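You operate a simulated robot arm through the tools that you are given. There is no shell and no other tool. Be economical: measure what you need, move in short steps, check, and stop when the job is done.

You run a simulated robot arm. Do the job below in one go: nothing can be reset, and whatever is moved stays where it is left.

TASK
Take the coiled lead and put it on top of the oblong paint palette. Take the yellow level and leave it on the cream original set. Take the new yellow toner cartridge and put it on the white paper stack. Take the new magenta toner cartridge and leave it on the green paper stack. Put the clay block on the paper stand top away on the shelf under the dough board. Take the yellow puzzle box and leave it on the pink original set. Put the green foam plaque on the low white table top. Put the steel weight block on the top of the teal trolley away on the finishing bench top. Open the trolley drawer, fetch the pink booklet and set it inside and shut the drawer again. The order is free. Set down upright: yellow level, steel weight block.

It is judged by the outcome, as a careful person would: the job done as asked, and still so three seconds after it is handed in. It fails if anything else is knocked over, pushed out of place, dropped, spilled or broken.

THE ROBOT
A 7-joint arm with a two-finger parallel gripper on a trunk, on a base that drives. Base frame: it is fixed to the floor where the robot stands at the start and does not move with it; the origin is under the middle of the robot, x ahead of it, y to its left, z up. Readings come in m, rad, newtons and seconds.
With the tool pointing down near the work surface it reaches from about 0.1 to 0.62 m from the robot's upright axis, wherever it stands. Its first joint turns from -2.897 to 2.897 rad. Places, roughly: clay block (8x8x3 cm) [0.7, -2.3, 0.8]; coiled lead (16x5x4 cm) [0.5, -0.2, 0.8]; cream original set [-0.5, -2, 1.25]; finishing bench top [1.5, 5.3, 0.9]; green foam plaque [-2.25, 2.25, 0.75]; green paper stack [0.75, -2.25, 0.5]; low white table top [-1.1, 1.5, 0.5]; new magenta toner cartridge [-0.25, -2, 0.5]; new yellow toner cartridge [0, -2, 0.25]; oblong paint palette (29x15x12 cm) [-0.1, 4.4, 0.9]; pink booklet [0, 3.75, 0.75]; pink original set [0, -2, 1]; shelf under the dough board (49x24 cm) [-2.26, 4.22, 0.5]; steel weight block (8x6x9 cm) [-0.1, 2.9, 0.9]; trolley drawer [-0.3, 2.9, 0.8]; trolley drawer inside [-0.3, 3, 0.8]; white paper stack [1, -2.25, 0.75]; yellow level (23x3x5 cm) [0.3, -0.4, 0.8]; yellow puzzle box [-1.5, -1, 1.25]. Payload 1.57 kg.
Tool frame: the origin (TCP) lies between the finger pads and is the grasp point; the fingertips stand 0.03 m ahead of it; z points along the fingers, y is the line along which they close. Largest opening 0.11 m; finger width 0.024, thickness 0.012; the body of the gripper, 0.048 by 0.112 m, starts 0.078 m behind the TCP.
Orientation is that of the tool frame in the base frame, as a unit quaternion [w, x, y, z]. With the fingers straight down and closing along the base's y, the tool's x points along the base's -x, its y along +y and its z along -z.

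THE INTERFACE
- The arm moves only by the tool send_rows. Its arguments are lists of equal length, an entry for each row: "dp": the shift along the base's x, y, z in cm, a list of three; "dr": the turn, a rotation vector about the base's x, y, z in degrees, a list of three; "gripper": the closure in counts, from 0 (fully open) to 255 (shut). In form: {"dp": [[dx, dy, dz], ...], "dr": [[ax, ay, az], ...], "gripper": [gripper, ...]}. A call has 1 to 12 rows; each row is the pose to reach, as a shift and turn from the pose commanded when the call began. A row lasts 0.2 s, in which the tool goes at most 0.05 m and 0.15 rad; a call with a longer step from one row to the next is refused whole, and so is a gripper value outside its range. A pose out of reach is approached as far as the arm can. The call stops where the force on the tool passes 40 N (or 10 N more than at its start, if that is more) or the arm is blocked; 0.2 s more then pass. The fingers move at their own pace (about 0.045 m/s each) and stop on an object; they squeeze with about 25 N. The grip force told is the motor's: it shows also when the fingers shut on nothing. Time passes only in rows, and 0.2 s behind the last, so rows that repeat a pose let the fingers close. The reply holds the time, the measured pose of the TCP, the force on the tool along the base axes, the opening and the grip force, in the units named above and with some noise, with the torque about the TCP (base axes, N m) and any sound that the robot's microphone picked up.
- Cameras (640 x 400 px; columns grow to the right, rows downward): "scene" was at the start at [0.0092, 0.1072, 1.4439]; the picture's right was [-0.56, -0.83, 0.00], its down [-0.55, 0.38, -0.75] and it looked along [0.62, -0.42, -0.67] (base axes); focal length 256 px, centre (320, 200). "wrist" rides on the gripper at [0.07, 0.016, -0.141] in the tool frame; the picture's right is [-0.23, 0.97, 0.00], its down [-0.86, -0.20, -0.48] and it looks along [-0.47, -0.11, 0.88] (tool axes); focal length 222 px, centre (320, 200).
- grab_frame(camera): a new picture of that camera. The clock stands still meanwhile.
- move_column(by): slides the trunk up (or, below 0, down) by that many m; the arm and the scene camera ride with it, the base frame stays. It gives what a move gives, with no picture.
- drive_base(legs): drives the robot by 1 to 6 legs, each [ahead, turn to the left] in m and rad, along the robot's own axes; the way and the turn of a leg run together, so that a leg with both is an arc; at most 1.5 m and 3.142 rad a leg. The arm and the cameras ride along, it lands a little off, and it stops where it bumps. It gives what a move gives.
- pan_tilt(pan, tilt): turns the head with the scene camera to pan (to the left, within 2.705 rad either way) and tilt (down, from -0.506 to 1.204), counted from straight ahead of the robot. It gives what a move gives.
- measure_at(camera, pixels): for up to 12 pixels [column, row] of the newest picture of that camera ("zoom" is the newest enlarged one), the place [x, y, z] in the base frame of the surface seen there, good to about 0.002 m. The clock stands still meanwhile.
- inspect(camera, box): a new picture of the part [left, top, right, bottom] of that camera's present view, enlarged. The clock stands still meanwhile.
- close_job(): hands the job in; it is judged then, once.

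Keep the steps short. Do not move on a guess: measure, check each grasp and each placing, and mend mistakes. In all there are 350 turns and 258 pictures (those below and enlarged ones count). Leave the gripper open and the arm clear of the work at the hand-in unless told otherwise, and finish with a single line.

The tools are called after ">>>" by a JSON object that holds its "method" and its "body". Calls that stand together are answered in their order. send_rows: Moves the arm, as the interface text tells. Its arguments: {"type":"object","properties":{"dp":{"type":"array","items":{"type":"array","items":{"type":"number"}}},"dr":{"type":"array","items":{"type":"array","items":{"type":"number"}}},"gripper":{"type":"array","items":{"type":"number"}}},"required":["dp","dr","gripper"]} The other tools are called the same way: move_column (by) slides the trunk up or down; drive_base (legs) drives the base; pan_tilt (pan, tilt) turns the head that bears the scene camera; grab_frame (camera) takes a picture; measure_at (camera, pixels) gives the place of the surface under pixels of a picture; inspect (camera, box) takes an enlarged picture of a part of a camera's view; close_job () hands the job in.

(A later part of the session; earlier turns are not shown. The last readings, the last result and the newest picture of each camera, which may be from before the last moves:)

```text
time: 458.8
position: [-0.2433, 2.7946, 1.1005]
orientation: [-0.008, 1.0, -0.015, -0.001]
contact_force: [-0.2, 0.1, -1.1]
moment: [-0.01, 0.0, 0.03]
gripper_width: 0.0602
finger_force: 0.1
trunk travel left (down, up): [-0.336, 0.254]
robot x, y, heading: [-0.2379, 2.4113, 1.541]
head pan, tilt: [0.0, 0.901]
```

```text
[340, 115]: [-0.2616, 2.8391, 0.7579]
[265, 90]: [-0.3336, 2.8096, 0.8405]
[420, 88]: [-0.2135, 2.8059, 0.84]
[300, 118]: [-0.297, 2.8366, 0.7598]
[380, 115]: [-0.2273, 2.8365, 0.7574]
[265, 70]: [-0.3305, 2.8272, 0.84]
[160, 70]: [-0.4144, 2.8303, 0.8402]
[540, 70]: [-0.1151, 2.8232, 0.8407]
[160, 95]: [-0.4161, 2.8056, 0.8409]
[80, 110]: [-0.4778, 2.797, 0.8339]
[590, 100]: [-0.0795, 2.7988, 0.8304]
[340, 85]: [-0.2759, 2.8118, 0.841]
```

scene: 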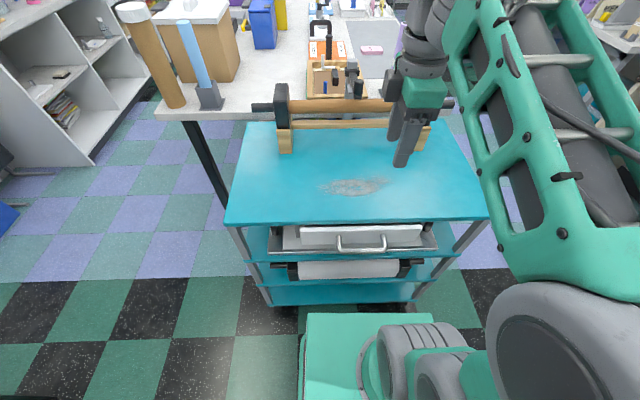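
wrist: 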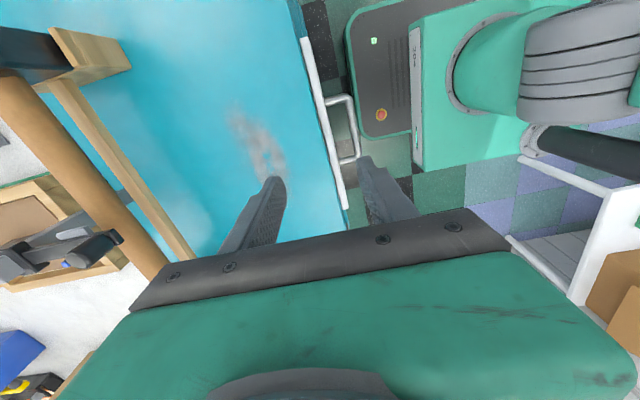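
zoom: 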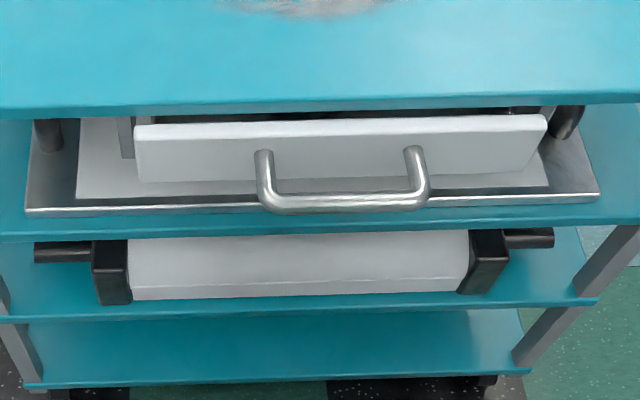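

The handle bar lies at y 2.737, z 0.793, x -0.335 to -0.215, with a 4.4 cm gap to the drawer front. I'll back off 0.12 m, then bring the narrowed fingers down around the bar.

>>> {"method": "drive_base", "body": {"legs": [[-0.12, 0]]}}

>>> {"method": "send_rows", "body": {"dp": [[-1, 2, 0], [-2, 4, 0], [-3, 5.5, -2], [-3.2, 6.2, -6], [-3.2, 6.2, -10], [-3.2, 6.2, -14.5], [-3.2, 6.2, -19], [-3.2, 6.2, -22]], "dr": [[0, 0, 0], [0, 0, 0], [0, 0, 0], [0, 0, 0], [0, 0, 0], [0, 0, 0], [0, 0, 0], [0, 0, 0]], "gripper": [140, 140, 140, 140, 140, 140, 140, 140]}}

>>> {"method": "grab_frame", "body": {"camera": "wrist"}}

```text
time: 460.1
position: [-0.2483, 2.6726, 1.0981]
orientation: [-0.007, 1.0, -0.014, -0.001]
contact_force: [0.4, 1.5, 0.8]
moment: [-0.01, 0.01, 0.02]
gripper_width: 0.0604
finger_force: 0.0
trunk travel left (down, up): [-0.336, 0.254]
robot x, y, heading: [-0.2437, 2.2865, 1.547]
head pan, tilt: [0.0, 0.901]
```

```text
time: 461.9
position: [-0.2818, 2.7427, 0.8933]
orientation: [-0.006, 1.0, -0.016, 0.0]
contact_force: [-0.2, -0.4, 0.8]
moment: [0.07, 0.02, 0.0]
gripper_width: 0.0493
finger_force: 0.1
out of reach, approached as far as the arm can: row 8
trunk travel left (down, up): [-0.336, 0.254]
robot x, y, heading: [-0.2415, 2.2917, 1.546]
head pan, tilt: [0.0, 0.901]
```

```text
115 pictures are left
```

wrist: 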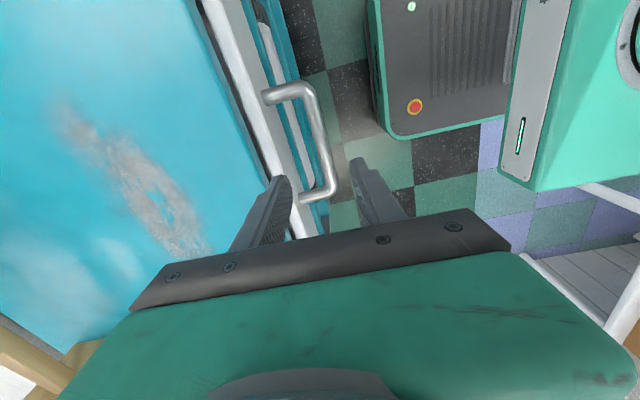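

The arm can't go lower from here, so the trunk will do it. First a small y correction, then lower in two moves.

>>> {"method": "send_rows", "body": {"dp": [[0, -0.6, 0]], "dr": [[0, 0, 0]], "gripper": [140]}}

>>> {"method": "move_column", "body": {"by": -0.06}}

>>> {"method": "inspect", "body": {"camera": "wrist", "box": [210, 60, 430, 240]}}

```text
time: 462.3
position: [-0.2813, 2.7372, 0.8946]
orientation: [-0.005, 1.0, -0.015, 0.0]
contact_force: [-0.1, 0.3, -0.4]
moment: [0.02, 0.0, 0.03]
gripper_width: 0.0497
finger_force: 0.1
trunk travel left (down, up): [-0.336, 0.254]
robot x, y, heading: [-0.2455, 2.2891, 1.541]
head pan, tilt: [0.0, 0.901]
```

```text
time: 463.3
position: [-0.2821, 2.7362, 0.8349]
orientation: [-0.006, 1.0, -0.014, 0.0]
contact_force: [0.1, -0.1, 0.1]
moment: [-0.01, 0.01, -0.01]
gripper_width: 0.0492
finger_force: 0.0
trunk travel left (down, up): [-0.276, 0.314]
robot x, y, heading: [-0.2432, 2.2906, 1.547]
head pan, tilt: [0.0, 0.901]
```

```text
2.22 times, centred on (320, 150) of wrist
```

zoom: 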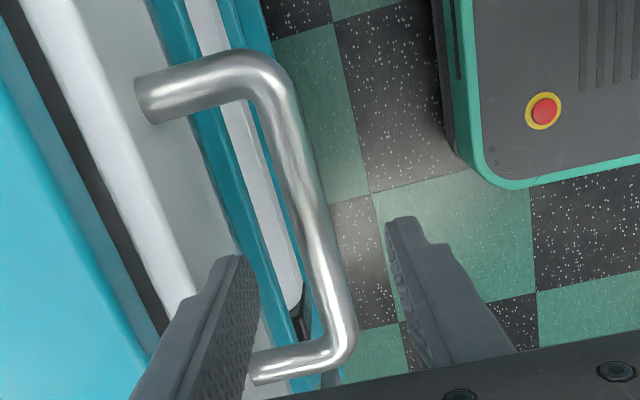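

>>> {"method": "move_column", "body": {"by": -0.042}}

>>> {"method": "send_rows", "body": {"dp": [[0, 0, 0], [0, 0, 0], [0, 0, 0], [0, 0, 0], [0, 0, 0]], "dr": [[0, 0, 0], [0, 0, 0], [0, 0, 0], [0, 0, 0], [0, 0, 0]], "gripper": [255, 255, 255, 255, 255]}}

>>> {"method": "grab_frame", "body": {"camera": "wrist"}}

```text
time: 464.1
position: [-0.2815, 2.7364, 0.7926]
orientation: [-0.006, 1.0, -0.014, 0.0]
contact_force: [0.7, -0.3, 0.9]
moment: [0.0, -0.01, -0.02]
gripper_width: 0.0495
finger_force: 0.1
trunk travel left (down, up): [-0.234, 0.356]
robot x, y, heading: [-0.2439, 2.2907, 1.547]
head pan, tilt: [0.0, 0.901]
```

```text
time: 465.3
position: [-0.2812, 2.7363, 0.793]
orientation: [-0.006, 1.0, -0.014, 0.0]
contact_force: [1.8, 5.7, 1.3]
moment: [0.07, 0.03, 0.77]
gripper_width: 0.0166
finger_force: 31.6
trunk travel left (down, up): [-0.234, 0.356]
robot x, y, heading: [-0.2435, 2.2873, 1.547]
head pan, tilt: [0.0, 0.901]
```

```text
113 pictures are left
```

wrist: 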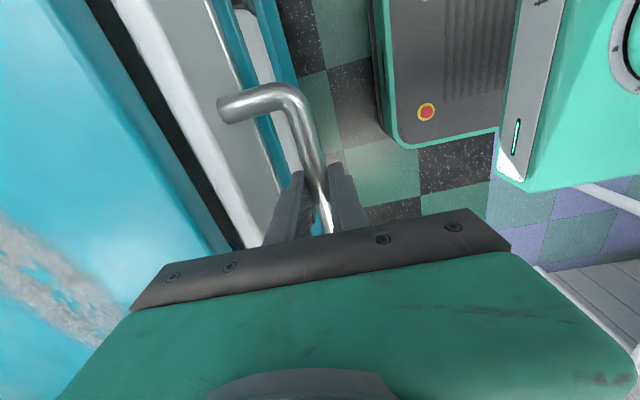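

The bar is gripped. I'll back the base slowly to draw the drawer open by about 0.2 m.

>>> {"method": "drive_base", "body": {"legs": [[-0.1, 0]]}}

>>> {"method": "drive_base", "body": {"legs": [[-0.1, 0]]}}

>>> {"method": "grab_frame", "body": {"camera": "wrist"}}

>>> {"method": "grab_frame", "body": {"camera": "scene"}}

```text
time: 466.5
position: [-0.2822, 2.638, 0.7934]
orientation: [-0.006, 1.0, -0.014, 0.0]
contact_force: [26.5, 0.7, 0.7]
moment: [0.02, -0.2, 0.79]
gripper_width: 0.017
finger_force: 31.9
trunk travel left (down, up): [-0.234, 0.356]
robot x, y, heading: [-0.2502, 2.1925, 1.545]
head pan, tilt: [0.0, 0.901]
```

```text
time: 467.6
position: [-0.2846, 2.5366, 0.7943]
orientation: [-0.007, 1.0, -0.016, 0.001]
contact_force: [25.5, 0.5, 0.8]
moment: [0.01, -0.18, 0.78]
gripper_width: 0.0166
finger_force: 31.8
trunk travel left (down, up): [-0.234, 0.356]
robot x, y, heading: [-0.246, 2.0883, 1.537]
head pan, tilt: [0.0, 0.901]
```

```text
112 pictures are left
```

wrist: 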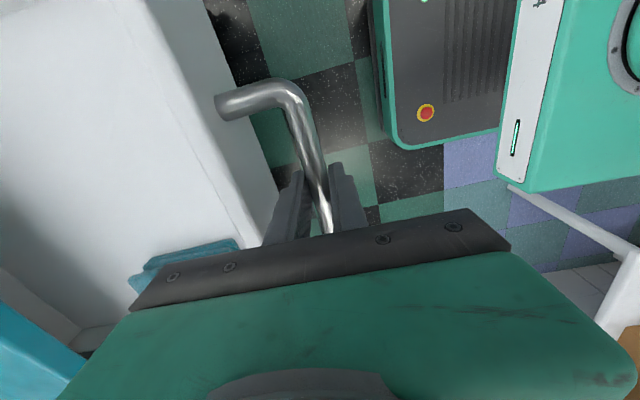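

```text
111 pictures are left
```

scene: 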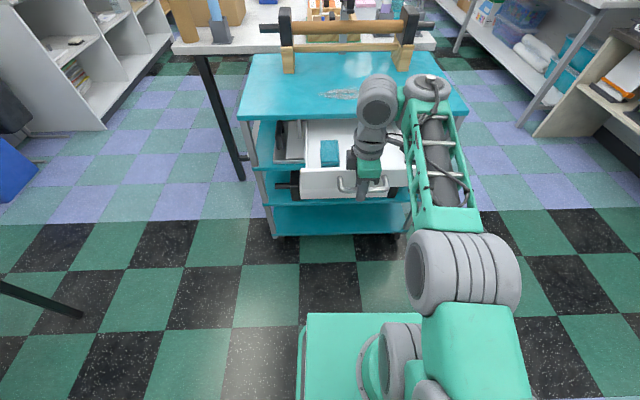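

The drawer is open 20 cm, with a teal item in it. I'll release the handle and rise, then look inside.

>>> {"method": "send_rows", "body": {"dp": [[0, 0, 0], [0, 0, 0], [0, 0, 0]], "dr": [[0, 0, 0], [0, 0, 0], [0, 0, 0]], "gripper": [200, 140, 140]}}

>>> {"method": "move_column", "body": {"by": 0.25}}

>>> {"method": "grab_frame", "body": {"camera": "wrist"}}

>>> {"method": "inspect", "body": {"camera": "scene", "box": [260, 80, 440, 220]}}

```text
time: 468.4
position: [-0.2838, 2.5364, 0.7921]
orientation: [-0.006, 1.0, -0.016, 0.002]
contact_force: [0.6, 0.0, -0.5]
moment: [0.01, -0.02, -0.01]
gripper_width: 0.0492
finger_force: 0.0
trunk travel left (down, up): [-0.234, 0.356]
robot x, y, heading: [-0.2537, 2.0905, 1.536]
head pan, tilt: [0.0, 0.901]
```

```text
time: 471.0
position: [-0.2842, 2.535, 1.042]
orientation: [-0.006, 1.0, -0.015, 0.001]
contact_force: [0.3, 0.3, 0.2]
moment: [0.01, 0.0, -0.01]
gripper_width: 0.0497
finger_force: 0.1
trunk travel left (down, up): [-0.484, 0.106]
robot x, y, heading: [-0.2507, 2.0889, 1.538]
head pan, tilt: [0.0, 0.901]
```

```text
110 pictures are left
```

wrist: 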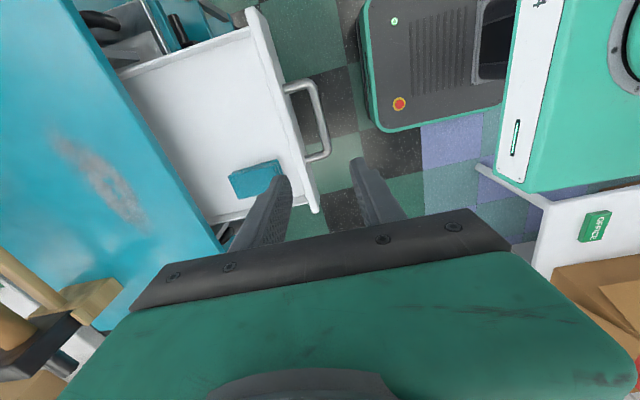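

```text
2.86 times, centred on (350, 150) of scene
```

zoom: 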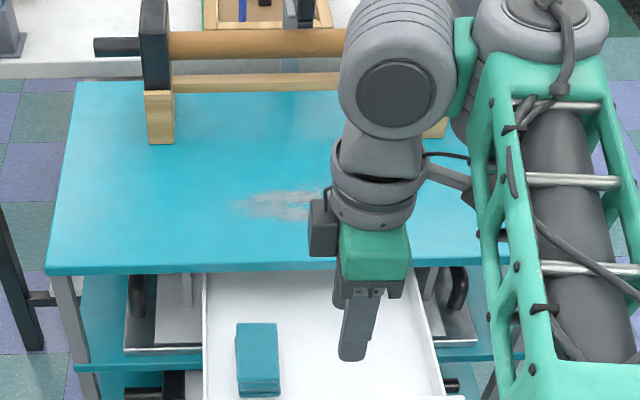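

>>> {"method": "measure_at", "body": {"camera": "wrist", "pixels": [[250, 60], [200, 130], [150, 90], [270, 120], [220, 170], [240, 185], [265, 30], [290, 160], [310, 195], [180, 60], [230, 90], [130, 75]]}}

```text
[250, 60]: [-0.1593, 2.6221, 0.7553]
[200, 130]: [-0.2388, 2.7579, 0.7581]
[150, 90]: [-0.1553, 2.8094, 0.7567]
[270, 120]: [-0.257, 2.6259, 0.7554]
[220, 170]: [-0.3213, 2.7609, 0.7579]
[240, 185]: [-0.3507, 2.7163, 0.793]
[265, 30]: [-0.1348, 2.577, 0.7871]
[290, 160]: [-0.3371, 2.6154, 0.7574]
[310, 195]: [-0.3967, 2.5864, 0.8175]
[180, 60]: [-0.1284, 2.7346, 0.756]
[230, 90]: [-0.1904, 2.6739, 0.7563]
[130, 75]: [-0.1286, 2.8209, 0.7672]
```

The drawer floor is at z 0.756, with free space around (-0.22,2.69). Now to fetch the booklet from the east side of the table. I'll drive round to (0.7,3.76) facing -x.

>>> {"method": "drive_base", "body": {"legs": [[0, -1.54], [0.95, 0], [0, 1.571], [1.1, 0], [0.57, 0], [0, 1.571]]}}

>>> {"method": "pan_tilt", "body": {"pan": 0.0, "tilt": 0.8}}

>>> {"method": "grab_frame", "body": {"camera": "scene"}}

```text
time: 495.4
position: [0.2357, 3.7105, 1.0421]
orientation: [-0.006, 0.712, 0.702, -0.003]
contact_force: [-0.5, 0.0, -0.6]
moment: [0.01, 0.01, 0.0]
gripper_width: 0.0493
finger_force: 0.1
trunk travel left (down, up): [-0.484, 0.106]
robot x, y, heading: [0.679, 3.7569, 3.127]
head pan, tilt: [0.0, 0.901]
```

```text
time: 496.1
position: [0.2362, 3.7109, 1.0417]
orientation: [-0.006, 0.712, 0.702, -0.003]
contact_force: [1.0, 0.5, 0.0]
moment: [0.04, -0.04, 0.0]
gripper_width: 0.0497
finger_force: 0.0
trunk travel left (down, up): [-0.484, 0.106]
robot x, y, heading: [0.6823, 3.7552, 3.127]
head pan, tilt: [0.0, 0.799]
```

```text
108 pictures are left
```

scene: 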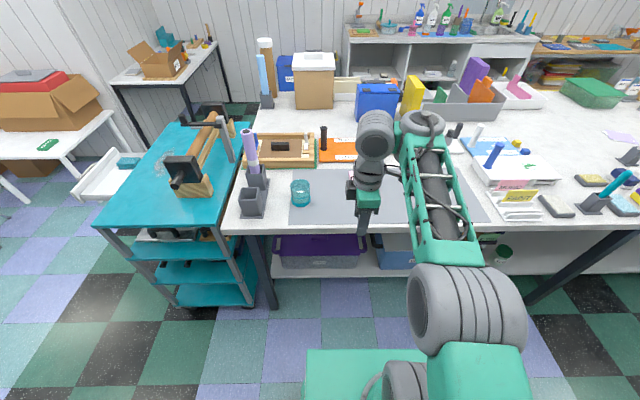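

>>> {"method": "measure_at", "body": {"camera": "scene", "pixels": [[330, 228], [480, 225], [300, 190], [250, 205], [330, 262], [325, 265], [300, 182], [250, 155], [322, 135], [440, 230]]}}

>>> {"method": "send_rows", "body": {"dp": [[-1, 0.5, 0], [-2, 1, 0], [-3, 1.5, 0], [-4, 2, 0], [-5, 2.5, 0], [-6, 3, 0], [-7, 3.5, 0], [-8, 4, 0], [-9, 4.5, 0], [-10, 5, 0], [-10, 5, 0]], "dr": [[0, 0, -8.3], [0, 0, -16.6], [0, 0, -24.9], [0, 0, -33.2], [0, 0, -41.5], [0, 0, -49.8], [0, 0, -58.1], [0, 0, -66.4], [0, 0, -74.7], [0, 0, -83], [0, 0, -89.5]], "gripper": [60, 60, 60, 60, 60, 60, 60, 60, 60, 60, 60]}}

```text
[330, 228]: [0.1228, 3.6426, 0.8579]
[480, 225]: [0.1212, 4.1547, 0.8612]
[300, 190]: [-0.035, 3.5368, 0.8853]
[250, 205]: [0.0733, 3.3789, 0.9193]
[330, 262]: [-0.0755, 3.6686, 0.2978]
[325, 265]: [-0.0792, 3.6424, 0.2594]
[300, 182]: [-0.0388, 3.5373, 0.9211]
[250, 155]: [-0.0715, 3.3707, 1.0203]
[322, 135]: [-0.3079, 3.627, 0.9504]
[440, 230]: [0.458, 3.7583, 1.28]
```

```text
time: 498.5
position: [0.133, 3.7596, 1.0433]
orientation: [-0.007, 1.0, -0.004, 0.002]
contact_force: [-0.1, -0.4, 0.0]
moment: [-0.02, 0.04, 0.0]
gripper_width: 0.0842
finger_force: 0.0
trunk travel left (down, up): [-0.484, 0.106]
robot x, y, heading: [0.6789, 3.7547, 3.124]
head pan, tilt: [0.0, 0.799]
```

The table's edge is at x 0.125, so I can get closer. Driving 0.2 m forward and looking down with the wrist camera.

>>> {"method": "drive_base", "body": {"legs": [[0.19, 0]]}}

>>> {"method": "grab_frame", "body": {"camera": "wrist"}}

```text
time: 500.0
position: [-0.0555, 3.7679, 1.0434]
orientation: [-0.007, 1.0, -0.006, 0.001]
contact_force: [0.3, -1.7, -0.6]
moment: [0.02, 0.0, -0.03]
gripper_width: 0.0839
finger_force: 0.0
trunk travel left (down, up): [-0.484, 0.106]
robot x, y, heading: [0.4903, 3.7545, 3.121]
head pan, tilt: [0.0, 0.799]
```

```text
107 pictures are left
```

wrist: 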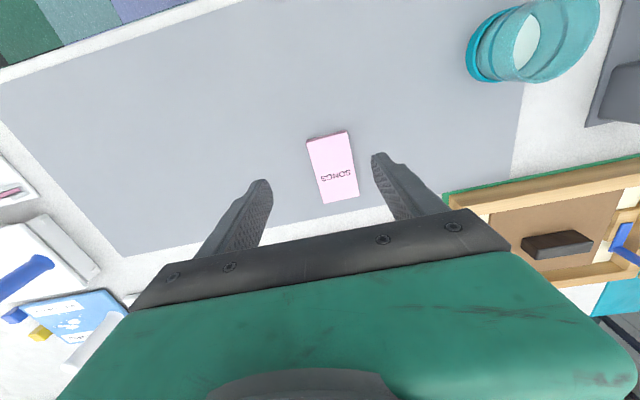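

>>> {"method": "measure_at", "body": {"camera": "wrist", "pixels": [[309, 140], [346, 133], [358, 193], [324, 202], [333, 168], [300, 150], [327, 137]]}}

```text
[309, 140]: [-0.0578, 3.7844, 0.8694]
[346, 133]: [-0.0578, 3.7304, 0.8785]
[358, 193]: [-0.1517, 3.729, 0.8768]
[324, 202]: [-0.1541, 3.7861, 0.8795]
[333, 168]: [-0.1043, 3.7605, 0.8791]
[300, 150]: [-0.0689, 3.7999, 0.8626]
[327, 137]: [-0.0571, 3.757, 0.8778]
```

The booklet is centred at (-0.106,3.758), 5.7 cm across y. I'll centre over it and go down to z 0.893.

>>> {"method": "send_rows", "body": {"dp": [[-3, -0.5, -2], [-5, -1, -5], [-5, -1, -9], [-5, -1, -12.5], [-5, -1, -14.6], [-5, -1, -15], [-5, -1, -15]], "dr": [[0, 0, 0], [0, 0, 0], [0, 0, 0], [0, 0, 0], [0, 0, 0], [0, 0, 0], [0, 0, 0]], "gripper": [60, 60, 60, 60, 60, 60, 60]}}

>>> {"method": "grab_frame", "body": {"camera": "wrist"}}

```text
time: 501.6
position: [-0.1487, 3.7544, 0.9382]
orientation: [-0.006, 1.0, -0.006, 0.007]
contact_force: [-0.9, -0.5, 0.1]
moment: [0.0, -0.02, -0.02]
gripper_width: 0.0844
finger_force: 0.1
out of reach, approached as far as the arm can: row 2, 3, 4, 5, 6, 7
trunk travel left (down, up): [-0.484, 0.106]
robot x, y, heading: [0.4913, 3.7579, 3.12]
head pan, tilt: [0.0, 0.799]
```

```text
106 pictures are left
```

wrist: 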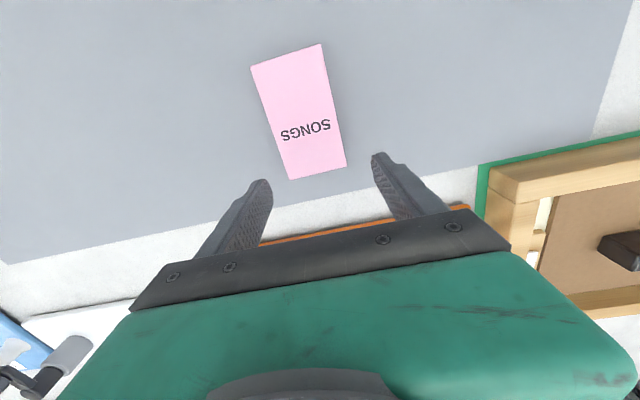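

The arm couldn't reach that pose from this trunk height. I'll rise 6 cm to recover, then use the trunk to descend.

>>> {"method": "send_rows", "body": {"dp": [[0, 0, 4], [0, 0, 7], [0, 0, 7]], "dr": [[0, 0, 0], [0, 0, 0], [0, 0, 0]], "gripper": [60, 60, 60]}}

>>> {"method": "move_column", "body": {"by": -0.1}}

```text
time: 502.4
position: [-0.149, 3.7528, 1.0059]
orientation: [-0.005, 1.0, -0.007, 0.002]
contact_force: [-0.4, 0.2, -1.0]
moment: [0.01, 0.01, -0.02]
gripper_width: 0.0841
finger_force: 0.0
trunk travel left (down, up): [-0.484, 0.106]
robot x, y, heading: [0.4935, 3.7569, 3.117]
head pan, tilt: [0.0, 0.799]
```

```text
time: 503.7
position: [-0.1473, 3.7535, 0.9052]
orientation: [-0.006, 1.0, -0.006, 0.001]
contact_force: [1.0, -0.6, -0.2]
moment: [-0.01, 0.05, -0.01]
gripper_width: 0.0844
finger_force: 0.0
trunk travel left (down, up): [-0.384, 0.206]
robot x, y, heading: [0.4895, 3.7564, 3.119]
head pan, tilt: [0.0, 0.799]
```

>>> {"method": "send_rows", "body": {"dp": [[2, 0.2, 0], [4.1, 0.4, 0], [4.1, 0.4, -0.7], [4.1, 0.4, -1.3], [4.1, 0.4, -1.3]], "dr": [[0, 0, 0], [0, 0, 0], [0, 0, 0], [0, 0, 0], [0, 0, 0]], "gripper": [60, 60, 60, 60, 60]}}

>>> {"method": "inspect", "body": {"camera": "wrist", "box": [180, 40, 460, 240]}}

```text
time: 504.9
position: [-0.1082, 3.7592, 0.8928]
orientation: [-0.006, 1.0, -0.006, 0.002]
contact_force: [0.5, -0.5, 0.3]
moment: [-0.04, 0.0, -0.01]
gripper_width: 0.0842
finger_force: 0.0
trunk travel left (down, up): [-0.384, 0.206]
robot x, y, heading: [0.4936, 3.7594, 3.12]
head pan, tilt: [0.0, 0.799]
```

```text
2.00 times, centred on (320, 140) of wrist
```

zoom: 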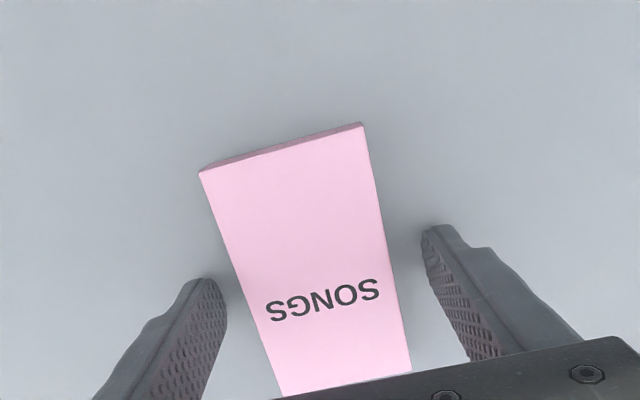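

The fingers straddle the booklet. Close and lift.

>>> {"method": "send_rows", "body": {"dp": [[0, 0, 0.1], [0, 0, 0.1], [0, 0, 0.1], [0, 0, 0.1], [0, 0, 2], [0, 0, 5], [0, 0, 8]], "dr": [[0, 0, 0], [0, 0, 0], [0, 0, 0], [0, 0, 0], [0, 0, 0], [0, 0, 0], [0, 0, 0]], "gripper": [255, 255, 255, 255, 255, 255, 255]}}

>>> {"method": "grab_frame", "body": {"camera": "wrist"}}

```text
time: 506.5
position: [-0.1069, 3.7574, 0.9734]
orientation: [-0.007, 1.0, -0.006, 0.002]
contact_force: [-0.3, 0.7, -0.6]
moment: [-0.04, -0.02, 0.01]
gripper_width: 0.0574
finger_force: 25.1
trunk travel left (down, up): [-0.384, 0.206]
robot x, y, heading: [0.4934, 3.7553, 3.119]
head pan, tilt: [0.0, 0.799]
```

```text
104 pictures are left
```

wrist: 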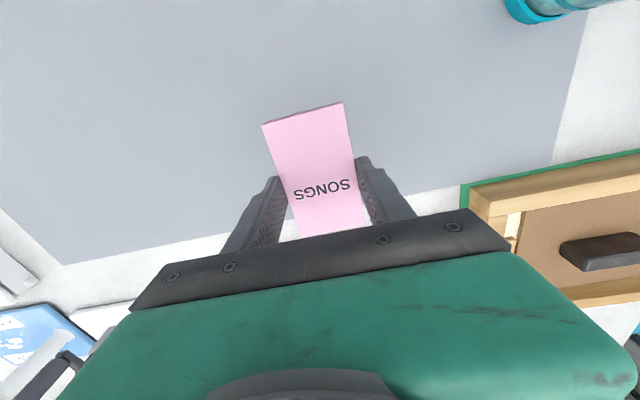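

Booklet held. I'll raise, pull it in, and drive back to the open drawer.

>>> {"method": "send_rows", "body": {"dp": [[4, 0, 2], [8, 0, 4], [12, 0, 6], [16, 0, 7]], "dr": [[0, 0, 0], [0, 0, 0], [0, 0, 0], [0, 0, 0]], "gripper": [255, 255, 255, 255]}}

```text
time: 507.5
position: [0.0529, 3.7559, 1.0427]
orientation: [-0.005, 1.0, -0.006, 0.001]
contact_force: [0.2, 0.4, -1.2]
moment: [-0.02, -0.03, -0.01]
gripper_width: 0.0573
finger_force: 25.2
trunk travel left (down, up): [-0.384, 0.206]
robot x, y, heading: [0.4894, 3.7575, 3.122]
head pan, tilt: [0.0, 0.799]
```

>>> {"method": "drive_base", "body": {"legs": [[-0.22, 0], [0, 1.59], [1.5, 0], [0.15, 0], [0, -1.571], [0.93, 0]]}}

>>> {"method": "drive_base", "body": {"legs": [[0, -1.571]]}}

>>> {"method": "pan_tilt", "body": {"pan": 0.0, "tilt": 0.85}}

>>> {"method": "grab_frame", "body": {"camera": "scene"}}

```text
time: 529.5
position: [-0.5834, 2.0231, 1.0411]
orientation: [-0.006, 1.0, 0.018, 0.001]
contact_force: [0.1, 0.5, -1.0]
moment: [-0.01, 0.01, 0.01]
gripper_width: 0.0572
finger_force: 25.0
trunk travel left (down, up): [-0.384, 0.206]
robot x, y, heading: [-0.1507, 2.046, -3.117]
head pan, tilt: [0.0, 0.799]
```

```text
time: 533.8
position: [-0.1688, 2.4816, 1.0418]
orientation: [-0.004, 0.717, -0.697, 0.006]
contact_force: [0.3, 0.0, -0.8]
moment: [-0.03, 0.03, 0.01]
gripper_width: 0.0569
finger_force: 25.5
trunk travel left (down, up): [-0.384, 0.206]
robot x, y, heading: [-0.1468, 2.0454, 1.591]
head pan, tilt: [0.0, 0.799]
```

```text
time: 534.4
position: [-0.1686, 2.4812, 1.0416]
orientation: [-0.004, 0.718, -0.696, 0.006]
contact_force: [0.6, 0.5, -0.3]
moment: [-0.03, 0.03, -0.01]
gripper_width: 0.0569
finger_force: 25.4
trunk travel left (down, up): [-0.384, 0.206]
robot x, y, heading: [-0.1462, 2.0441, 1.589]
head pan, tilt: [0.0, 0.85]
```

```text
103 pictures are left
```

scene: 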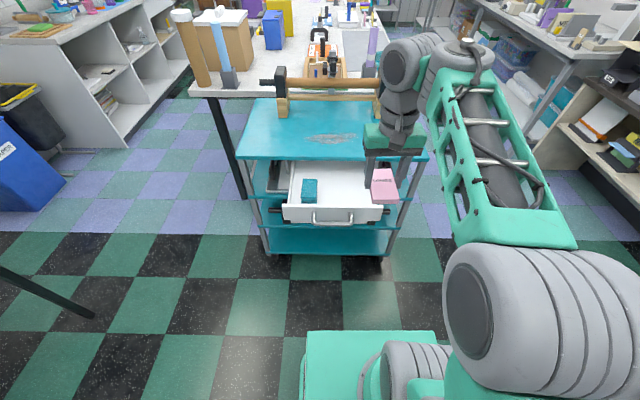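

>>> {"method": "drive_base", "body": {"legs": [[0.1, 0]]}}

>>> {"method": "send_rows", "body": {"dp": [[-2, 4, 0], [-4, 8, 0], [-5, 11, 0], [-5, 11.5, 0]], "dr": [[0, 0, 0], [0, 0, 0], [0, 0, 0], [0, 0, 0]], "gripper": [255, 255, 255, 255]}}

>>> {"method": "grab_frame", "body": {"camera": "wrist"}}

```text
time: 535.5
position: [-0.1693, 2.5788, 1.0423]
orientation: [-0.004, 0.717, -0.697, 0.006]
contact_force: [-0.4, -0.1, -0.4]
moment: [0.04, -0.01, -0.01]
gripper_width: 0.0571
finger_force: 24.9
trunk travel left (down, up): [-0.384, 0.206]
robot x, y, heading: [-0.1469, 2.1404, 1.589]
head pan, tilt: [0.0, 0.85]
```

```text
time: 536.5
position: [-0.2202, 2.6948, 1.0434]
orientation: [-0.002, 0.718, -0.696, 0.006]
contact_force: [0.3, 0.3, -0.6]
moment: [-0.01, -0.01, -0.05]
gripper_width: 0.057
finger_force: 24.6
trunk travel left (down, up): [-0.384, 0.206]
robot x, y, heading: [-0.1488, 2.1456, 1.591]
head pan, tilt: [0.0, 0.85]
```

```text
102 pictures are left
```

wrist: 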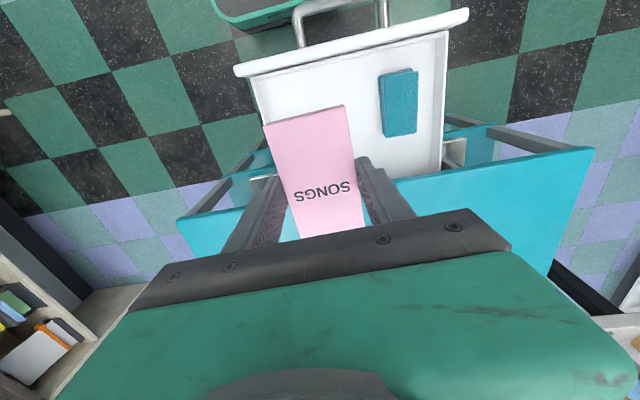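

It's over the drawer's free half. Lowering by trunk, then the last part by arm.

>>> {"method": "move_column", "body": {"by": -0.2}}

>>> {"method": "grab_frame", "body": {"camera": "wrist"}}

```text
time: 538.7
position: [-0.2196, 2.693, 0.8428]
orientation: [-0.003, 0.718, -0.697, 0.005]
contact_force: [-0.4, -0.8, 0.4]
moment: [-0.01, 0.02, 0.04]
gripper_width: 0.0572
finger_force: 25.3
trunk travel left (down, up): [-0.184, 0.406]
robot x, y, heading: [-0.1482, 2.143, 1.592]
head pan, tilt: [0.0, 0.85]
```

```text
101 pictures are left
```

wrist: 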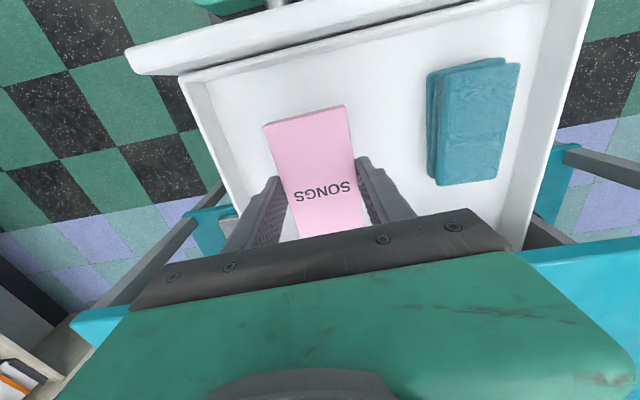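

>>> {"method": "send_rows", "body": {"dp": [[0, 0, -2.5], [0, 0, -4.6]], "dr": [[0, 0, 0], [0, 0, 0]], "gripper": [255, 255]}}

>>> {"method": "send_rows", "body": {"dp": [[0, 0, -0.3], [0, 0, -0.6]], "dr": [[0, 0, 0], [0, 0, 0]], "gripper": [255, 255]}}

>>> {"method": "send_rows", "body": {"dp": [[0, 0, -0.2], [0, 0, -0.3]], "dr": [[0, 0, 0], [0, 0, 0]], "gripper": [255, 255]}}

```text
time: 539.3
position: [-0.2186, 2.6905, 0.7967]
orientation: [-0.003, 0.718, -0.696, 0.005]
contact_force: [-0.6, -0.2, 0.4]
moment: [0.0, 0.02, -0.02]
gripper_width: 0.0571
finger_force: 24.6
trunk travel left (down, up): [-0.184, 0.406]
robot x, y, heading: [-0.1521, 2.1407, 1.592]
head pan, tilt: [0.0, 0.85]
```

```text
time: 539.9
position: [-0.2186, 2.6925, 0.7919]
orientation: [-0.003, 0.718, -0.697, 0.007]
contact_force: [0.3, -0.5, -0.1]
moment: [0.01, 0.01, -0.01]
gripper_width: 0.0572
finger_force: 24.9
trunk travel left (down, up): [-0.184, 0.406]
robot x, y, heading: [-0.1516, 2.1438, 1.592]
head pan, tilt: [0.0, 0.85]
```

```text
time: 540.5
position: [-0.2205, 2.6926, 0.7892]
orientation: [-0.004, 0.718, -0.696, 0.005]
contact_force: [-0.3, 0.1, 1.1]
moment: [0.06, 0.02, -0.04]
gripper_width: 0.057
finger_force: 24.8
trunk travel left (down, up): [-0.184, 0.406]
robot x, y, heading: [-0.1498, 2.1426, 1.592]
head pan, tilt: [0.0, 0.85]
```

Nearly touching the floor of the drawer. One more small step, then open and rise.

>>> {"method": "send_rows", "body": {"dp": [[0, 0, -0.15], [0, 0, -0.15], [0, 0, -0.15], [0, 0, 0], [0, 0, 4], [0, 0, 8]], "dr": [[0, 0, 0], [0, 0, 0], [0, 0, 0], [0, 0, 0], [0, 0, 0], [0, 0, 0]], "gripper": [255, 180, 90, 90, 90, 90]}}

>>> {"method": "move_column", "body": {"by": 0.15}}

>>> {"method": "grab_frame", "body": {"camera": "wrist"}}

```text
time: 541.9
position: [-0.2195, 2.693, 0.8664]
orientation: [-0.001, 0.718, -0.696, 0.006]
contact_force: [-0.2, 0.7, 0.3]
moment: [0.03, 0.01, -0.03]
gripper_width: 0.071
finger_force: 0.0
trunk travel left (down, up): [-0.184, 0.406]
robot x, y, heading: [-0.1487, 2.1417, 1.589]
head pan, tilt: [0.0, 0.85]
```

```text
time: 543.7
position: [-0.2207, 2.6924, 1.0175]
orientation: [-0.003, 0.717, -0.697, 0.006]
contact_force: [-0.4, 0.6, 0.3]
moment: [0.02, 0.01, 0.0]
gripper_width: 0.071
finger_force: 0.0
trunk travel left (down, up): [-0.334, 0.256]
robot x, y, heading: [-0.1508, 2.1422, 1.59]
head pan, tilt: [0.0, 0.85]
```

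```text
100 pictures are left
```

wrist: 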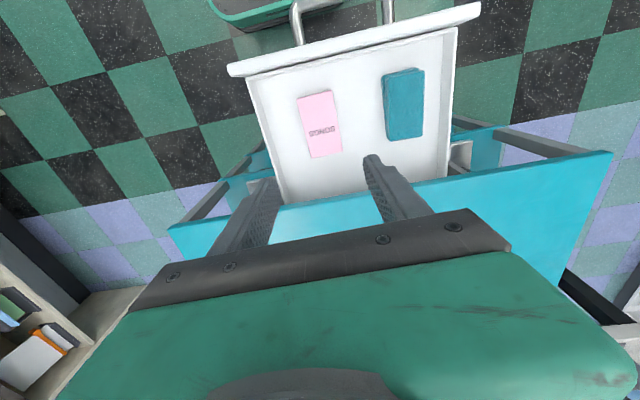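

The booklet lies in the drawer. To close it, I'll shut the fingers, move in front of the handle bar, lower, and push.

>>> {"method": "send_rows", "body": {"dp": [[-2, -4, 0], [-4, -8, 0], [-5.5, -10, 0]], "dr": [[0, 0, 0], [0, 0, 0], [0, 0, 0]], "gripper": [255, 255, 255]}}

>>> {"method": "drive_base", "body": {"legs": [[-0.12, 0]]}}

>>> {"method": "move_column", "body": {"by": -0.21}}

>>> {"method": "grab_frame", "body": {"camera": "wrist"}}

```text
time: 544.5
position: [-0.2744, 2.5937, 1.0187]
orientation: [-0.003, 0.717, -0.697, 0.005]
contact_force: [0.4, -0.4, 0.2]
moment: [-0.01, 0.01, 0.0]
gripper_width: 0.0011
finger_force: 0.4
trunk travel left (down, up): [-0.334, 0.256]
robot x, y, heading: [-0.1512, 2.1434, 1.588]
head pan, tilt: [0.0, 0.85]
```

```text
time: 545.7
position: [-0.2757, 2.4749, 1.019]
orientation: [-0.003, 0.72, -0.694, 0.004]
contact_force: [-0.5, -0.3, 0.1]
moment: [0.03, 0.0, 0.02]
gripper_width: 0.0
finger_force: 21.2
trunk travel left (down, up): [-0.334, 0.256]
robot x, y, heading: [-0.1464, 2.0244, 1.597]
head pan, tilt: [0.0, 0.85]
```

```text
time: 547.9
position: [-0.2749, 2.4752, 0.8079]
orientation: [-0.003, 0.719, -0.695, 0.004]
contact_force: [0.0, -0.2, 0.2]
moment: [0.02, 0.02, 0.03]
gripper_width: 0.0
finger_force: 22.1
trunk travel left (down, up): [-0.124, 0.466]
robot x, y, heading: [-0.1494, 2.0255, 1.598]
head pan, tilt: [0.0, 0.85]
```

```text
99 pictures are left
```

wrist: 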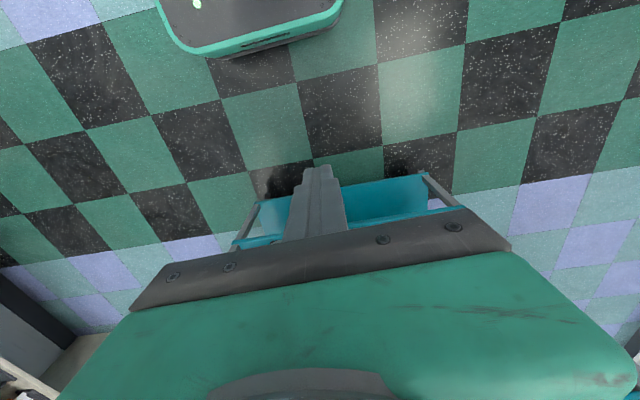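

Fingertips sit at bar height in front of the handle. I'll push with the base for 0.12 m, then with the arm.

>>> {"method": "drive_base", "body": {"legs": [[0.12, 0]]}}

>>> {"method": "send_rows", "body": {"dp": [[0, 2, 0], [0, 4, 0], [0, 6, 0], [0, 8, 0], [0, 10, 0], [0, 11, 0]], "dr": [[0, 0, 0], [0, 0, 0], [0, 0, 0], [0, 0, 0], [0, 0, 0], [0, 0, 0]], "gripper": [255, 255, 255, 255, 255, 255]}}

>>> {"method": "grab_frame", "body": {"camera": "scene"}}

```text
time: 549.2
position: [-0.2786, 2.5954, 0.8082]
orientation: [-0.003, 0.719, -0.695, 0.005]
contact_force: [0.3, -0.6, 0.9]
moment: [-0.03, -0.02, -0.04]
gripper_width: 0.0
finger_force: 21.5
trunk travel left (down, up): [-0.124, 0.466]
robot x, y, heading: [-0.1502, 2.1447, 1.599]
head pan, tilt: [0.0, 0.85]
```

```text
time: 550.6
position: [-0.2782, 2.7038, 0.8098]
orientation: [-0.003, 0.72, -0.694, 0.004]
contact_force: [-0.5, -0.9, -3.0]
moment: [-0.08, 0.07, 0.02]
gripper_width: 0.0
finger_force: 21.2
trunk travel left (down, up): [-0.124, 0.466]
robot x, y, heading: [-0.1531, 2.1463, 1.596]
head pan, tilt: [0.0, 0.85]
```

```text
98 pictures are left
```

scene: 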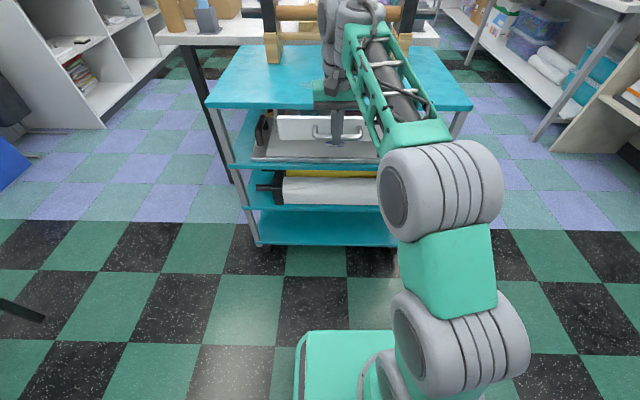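

The drawer is nearly shut. Pushing the last 2 cm, watching the force.

>>> {"method": "send_rows", "body": {"dp": [[0, 1, 0], [0, 1.6, 0], [0, 2.2, 0], [0, 2.8, 0]], "dr": [[0, 0, 0], [0, 0, 0], [0, 0, 0], [0, 0, 0]], "gripper": [255, 255, 255, 255]}}

>>> {"method": "inspect", "body": {"camera": "scene", "box": [230, 90, 420, 200]}}

```text
time: 551.4
position: [-0.2797, 2.72, 0.8096]
orientation: [0.001, 0.721, -0.693, 0.013]
contact_force: [2.2, -16.6, 5.4]
moment: [-0.28, 0.03, -0.08]
gripper_width: 0.0001
finger_force: 21.4
trunk travel left (down, up): [-0.124, 0.466]
robot x, y, heading: [-0.1511, 2.1434, 1.595]
head pan, tilt: [0.0, 0.85]
stopped in row 4: the force on the tool passed its limit at 49 N (the readings are from after the stop); the commanded pose is now the measured one
```

```text
3.37 times, centred on (325, 145) of scene
```

zoom: 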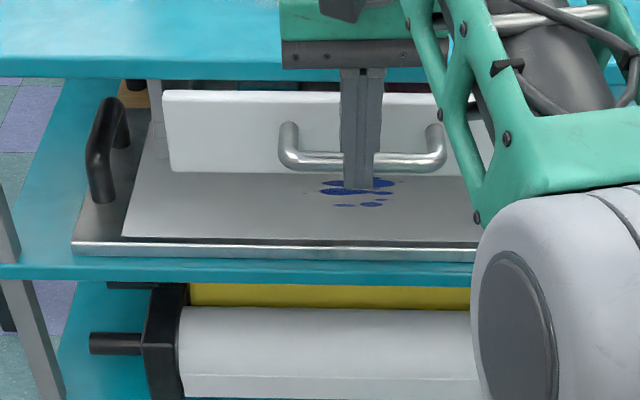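

The drawer met its stop at the original closed position. I'll withdraw and confirm.

>>> {"method": "send_rows", "body": {"dp": [[0, -3, 0], [0, -7, 0], [0, -11, 1]], "dr": [[0, 0, 0], [0, 0, 0], [0, 0, 0]], "gripper": [255, 200, 100]}}

>>> {"method": "move_column", "body": {"by": 0.25}}

>>> {"method": "grab_frame", "body": {"camera": "scene"}}

>>> {"method": "inspect", "body": {"camera": "scene", "box": [230, 150, 430, 280]}}

```text
time: 552.2
position: [-0.2778, 2.6108, 0.8144]
orientation: [0.001, 0.72, -0.694, 0.012]
contact_force: [0.6, 0.3, -0.1]
moment: [-0.06, 0.0, 0.01]
gripper_width: 0.0479
finger_force: 0.1
trunk travel left (down, up): [-0.124, 0.466]
robot x, y, heading: [-0.1497, 2.1437, 1.596]
head pan, tilt: [0.0, 0.85]
```

```text
time: 554.8
position: [-0.2773, 2.61, 1.0642]
orientation: [0.001, 0.72, -0.694, 0.012]
contact_force: [-0.8, 1.3, -0.9]
moment: [0.0, 0.03, -0.02]
gripper_width: 0.0668
finger_force: 0.0
trunk travel left (down, up): [-0.374, 0.216]
robot x, y, heading: [-0.1491, 2.1445, 1.592]
head pan, tilt: [0.0, 0.85]
```

```text
96 pictures are left
```

scene: 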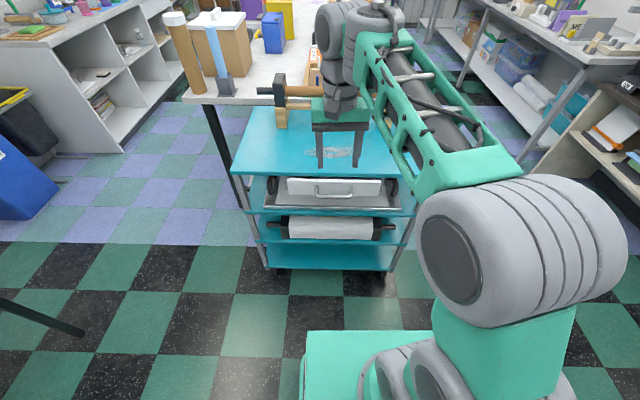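

```text
3.08 times, centred on (330, 215) of scene
```

zoom: 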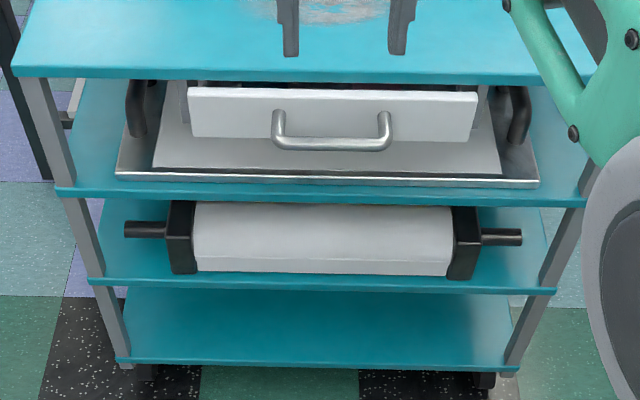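

>>> {"method": "measure_at", "body": {"camera": "zoom", "pixels": [[330, 144], [300, 144], [250, 110], [420, 110], [300, 76]]}}

>>> {"method": "pan_tilt", "body": {"pan": 2.6, "tilt": 0.4}}

>>> {"method": "grab_frame", "body": {"camera": "scene"}}

```text
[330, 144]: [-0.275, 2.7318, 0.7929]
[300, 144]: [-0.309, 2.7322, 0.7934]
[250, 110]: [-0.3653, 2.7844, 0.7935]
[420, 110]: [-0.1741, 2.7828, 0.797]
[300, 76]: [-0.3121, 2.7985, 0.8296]
```

```text
time: 557.1
position: [-0.2783, 2.6098, 1.065]
orientation: [0.001, 0.72, -0.694, 0.012]
contact_force: [0.1, 0.9, 0.1]
moment: [-0.02, 0.0, 0.03]
gripper_width: 0.067
finger_force: 0.1
trunk travel left (down, up): [-0.374, 0.216]
robot x, y, heading: [-0.1517, 2.1433, 1.594]
head pan, tilt: [2.601, 0.4]
```

```text
94 pictures are left
```

scene: 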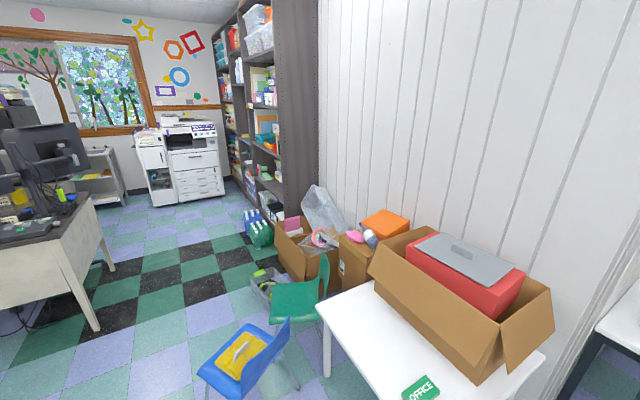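

The drawer is fully shut. The way south for the puzzle box is the same corridor as before. Driving there.

>>> {"method": "drive_base", "body": {"legs": [[0, -1.594], [0.25, 0], [0, -1.571], [1.09, 0]]}}

```text
time: 571.8
position: [0.1821, 0.6071, 1.0656]
orientation: [-0.012, 0.712, 0.702, 0.001]
contact_force: [0.0, 0.4, 0.1]
moment: [-0.01, -0.01, 0.0]
gripper_width: 0.0669
finger_force: 0.1
trunk travel left (down, up): [-0.374, 0.216]
robot x, y, heading: [0.0791, 1.08, -1.598]
head pan, tilt: [2.601, 0.4]
```

>>> {"method": "drive_base", "body": {"legs": [[0, 0.027], [0.3, 0], [0, -0.333], [0.83, 0], [0, 0.333], [0.7, 0]]}}

>>> {"method": "pan_tilt", "body": {"pan": -1.0, "tilt": 0.35}}

>>> {"method": "grab_frame", "body": {"camera": "scene"}}

```text
time: 583.7
position: [-0.0897, -1.1514, 1.0657]
orientation: [-0.012, 0.708, 0.706, 0.001]
contact_force: [0.9, 1.0, 0.4]
moment: [0.03, 0.0, 0.02]
gripper_width: 0.0669
finger_force: 0.0
trunk travel left (down, up): [-0.374, 0.216]
robot x, y, heading: [-0.2008, -0.6774, -1.584]
head pan, tilt: [2.601, 0.4]
```

```text
time: 586.7
position: [-0.0898, -1.1523, 1.0655]
orientation: [-0.012, 0.708, 0.706, 0.001]
contact_force: [0.3, 0.5, 0.0]
moment: [0.05, -0.01, 0.01]
gripper_width: 0.0671
finger_force: 0.1
trunk travel left (down, up): [-0.374, 0.216]
robot x, y, heading: [-0.1953, -0.6762, -1.586]
head pan, tilt: [-1.0, 0.351]
```

```text
93 pictures are left
```

scene: 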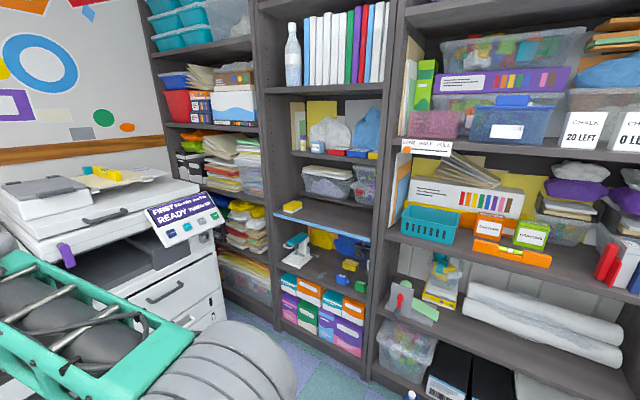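

A small yellow box is on a shelf at (292,206). Zooming and measuring.

>>> {"method": "inspect", "body": {"camera": "scene", "box": [255, 90, 405, 260]}}

>>> {"method": "measure_at", "body": {"camera": "scene", "pixels": [[292, 205], [288, 209], [299, 205], [318, 147], [330, 205], [365, 215], [300, 240], [360, 245], [325, 175], [360, 150], [280, 85], [340, 190]]}}

```text
2.35 times, centred on (330, 175) of scene
```

zoom: 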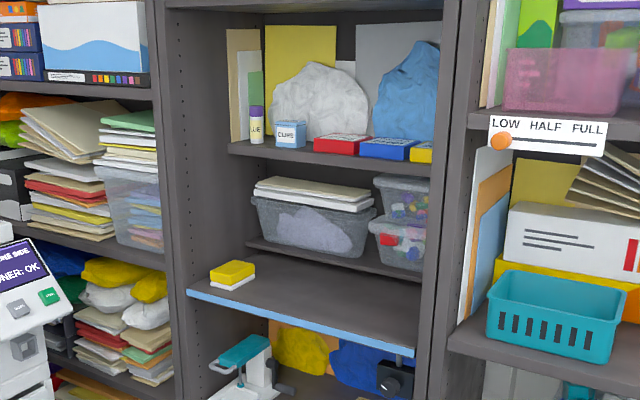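

```text
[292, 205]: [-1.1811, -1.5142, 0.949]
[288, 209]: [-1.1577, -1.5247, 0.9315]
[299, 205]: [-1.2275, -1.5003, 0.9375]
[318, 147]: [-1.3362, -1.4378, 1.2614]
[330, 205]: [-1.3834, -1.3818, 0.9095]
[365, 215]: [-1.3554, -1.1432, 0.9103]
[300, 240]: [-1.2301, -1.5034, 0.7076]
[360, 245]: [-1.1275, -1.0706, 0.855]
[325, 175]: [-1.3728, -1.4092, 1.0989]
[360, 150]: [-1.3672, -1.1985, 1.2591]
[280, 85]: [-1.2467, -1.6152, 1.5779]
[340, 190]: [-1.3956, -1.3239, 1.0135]
```

The puzzle boxes (red, blue, yellow) lie on the shelf at z 1.26; the yellow one is at zoom (420,152), partly hidden. I'll drive in front of it, facing -x.

>>> {"method": "drive_base", "body": {"legs": [[0.42, 0], [0, -1.556], [0.2, 0]]}}

>>> {"method": "move_column", "body": {"by": 0.2}}

>>> {"method": "pan_tilt", "body": {"pan": 0.0, "tilt": 0.35}}

>>> {"method": "grab_frame", "body": {"camera": "scene"}}

```text
time: 594.3
position: [-0.8747, -1.2107, 1.0652]
orientation: [-0.009, 1.0, 0.006, 0.01]
contact_force: [-0.6, 0.1, -0.5]
moment: [0.01, 0.03, -0.01]
gripper_width: 0.0668
finger_force: 0.0
trunk travel left (down, up): [-0.374, 0.216]
robot x, y, heading: [-0.4026, -1.0963, -3.137]
head pan, tilt: [-1.0, 0.351]
```

```text
time: 596.5
position: [-0.8764, -1.2098, 1.2642]
orientation: [-0.007, 1.0, 0.006, 0.009]
contact_force: [0.5, -0.9, 0.1]
moment: [0.02, -0.02, 0.03]
gripper_width: 0.0669
finger_force: 0.0
trunk travel left (down, up): [-0.574, 0.016]
robot x, y, heading: [-0.4029, -1.0966, -3.143]
head pan, tilt: [-1.0, 0.351]
```

```text
time: 597.7
position: [-0.8756, -1.2105, 1.2652]
orientation: [-0.008, 1.0, 0.007, 0.01]
contact_force: [-0.1, -0.2, 0.5]
moment: [-0.01, 0.0, 0.0]
gripper_width: 0.0667
finger_force: 0.1
trunk travel left (down, up): [-0.574, 0.016]
robot x, y, heading: [-0.4034, -1.0928, -3.141]
head pan, tilt: [0.0, 0.351]
```

```text
91 pictures are left
```

scene: 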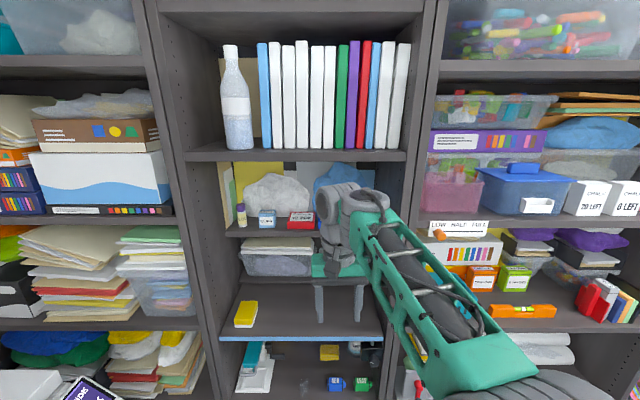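

The arm hides the box. I'll back up 0.12 m and pitch the tool toward the shelf, which clears the view and is needed for the grasp anyway.

>>> {"method": "drive_base", "body": {"legs": [[-0.12, 0]]}}

>>> {"method": "send_rows", "body": {"dp": [[-2, 0, 0], [-4, 0, 0], [-6, 0, 0], [-8, 0, 0], [-10, 0, 0], [-12, 0, 0], [-13, 0, 0], [-14, 0, 0], [-14, 0, 0]], "dr": [[0, 8, 0], [0, 16, 0], [0, 24, 0], [0, 32, 0], [0, 40, 0], [0, 48, 0], [0, 56, 0], [0, 64, 0], [0, 70, 0]], "gripper": [0, 0, 0, 0, 0, 0, 0, 0, 0]}}

>>> {"method": "grab_frame", "body": {"camera": "wrist"}}

>>> {"method": "grab_frame", "body": {"camera": "scene"}}

```text
time: 599.0
position: [-0.7553, -1.211, 1.2651]
orientation: [-0.008, 1.0, 0.007, 0.009]
contact_force: [-0.6, 0.2, -0.1]
moment: [0.02, 0.05, 0.01]
gripper_width: 0.0671
finger_force: 0.1
trunk travel left (down, up): [-0.574, 0.016]
robot x, y, heading: [-0.2832, -1.0991, -3.136]
head pan, tilt: [0.0, 0.351]
```

```text
time: 600.8
position: [-0.9249, -1.1939, 1.2632]
orientation: [0.001, 0.862, 0.012, -0.507]
contact_force: [0.5, 0.0, 0.4]
moment: [0.07, 0.06, -0.06]
gripper_width: 0.1099
finger_force: 0.1
out of reach, approached as far as the arm can: row 1, 3, 4, 5, 6
trunk travel left (down, up): [-0.574, 0.016]
robot x, y, heading: [-0.2841, -1.0924, -3.136]
head pan, tilt: [0.0, 0.351]
stopped in row 9: the arm was blocked; the commanded pose is now the measured one
```

```text
90 pictures are left
```

wrist: 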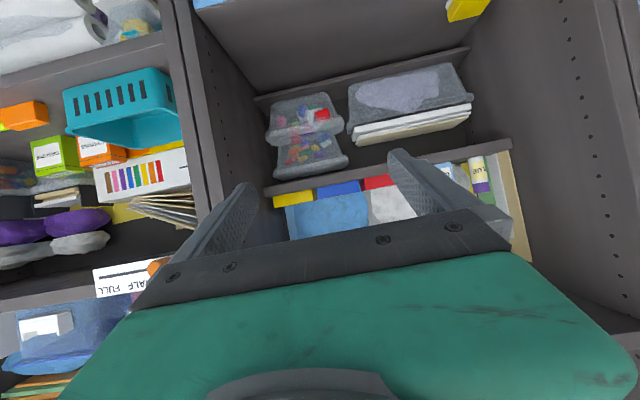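

```text
89 pictures are left
```

scene: 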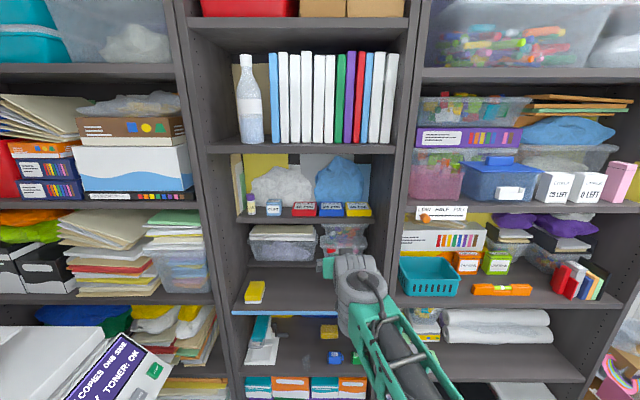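

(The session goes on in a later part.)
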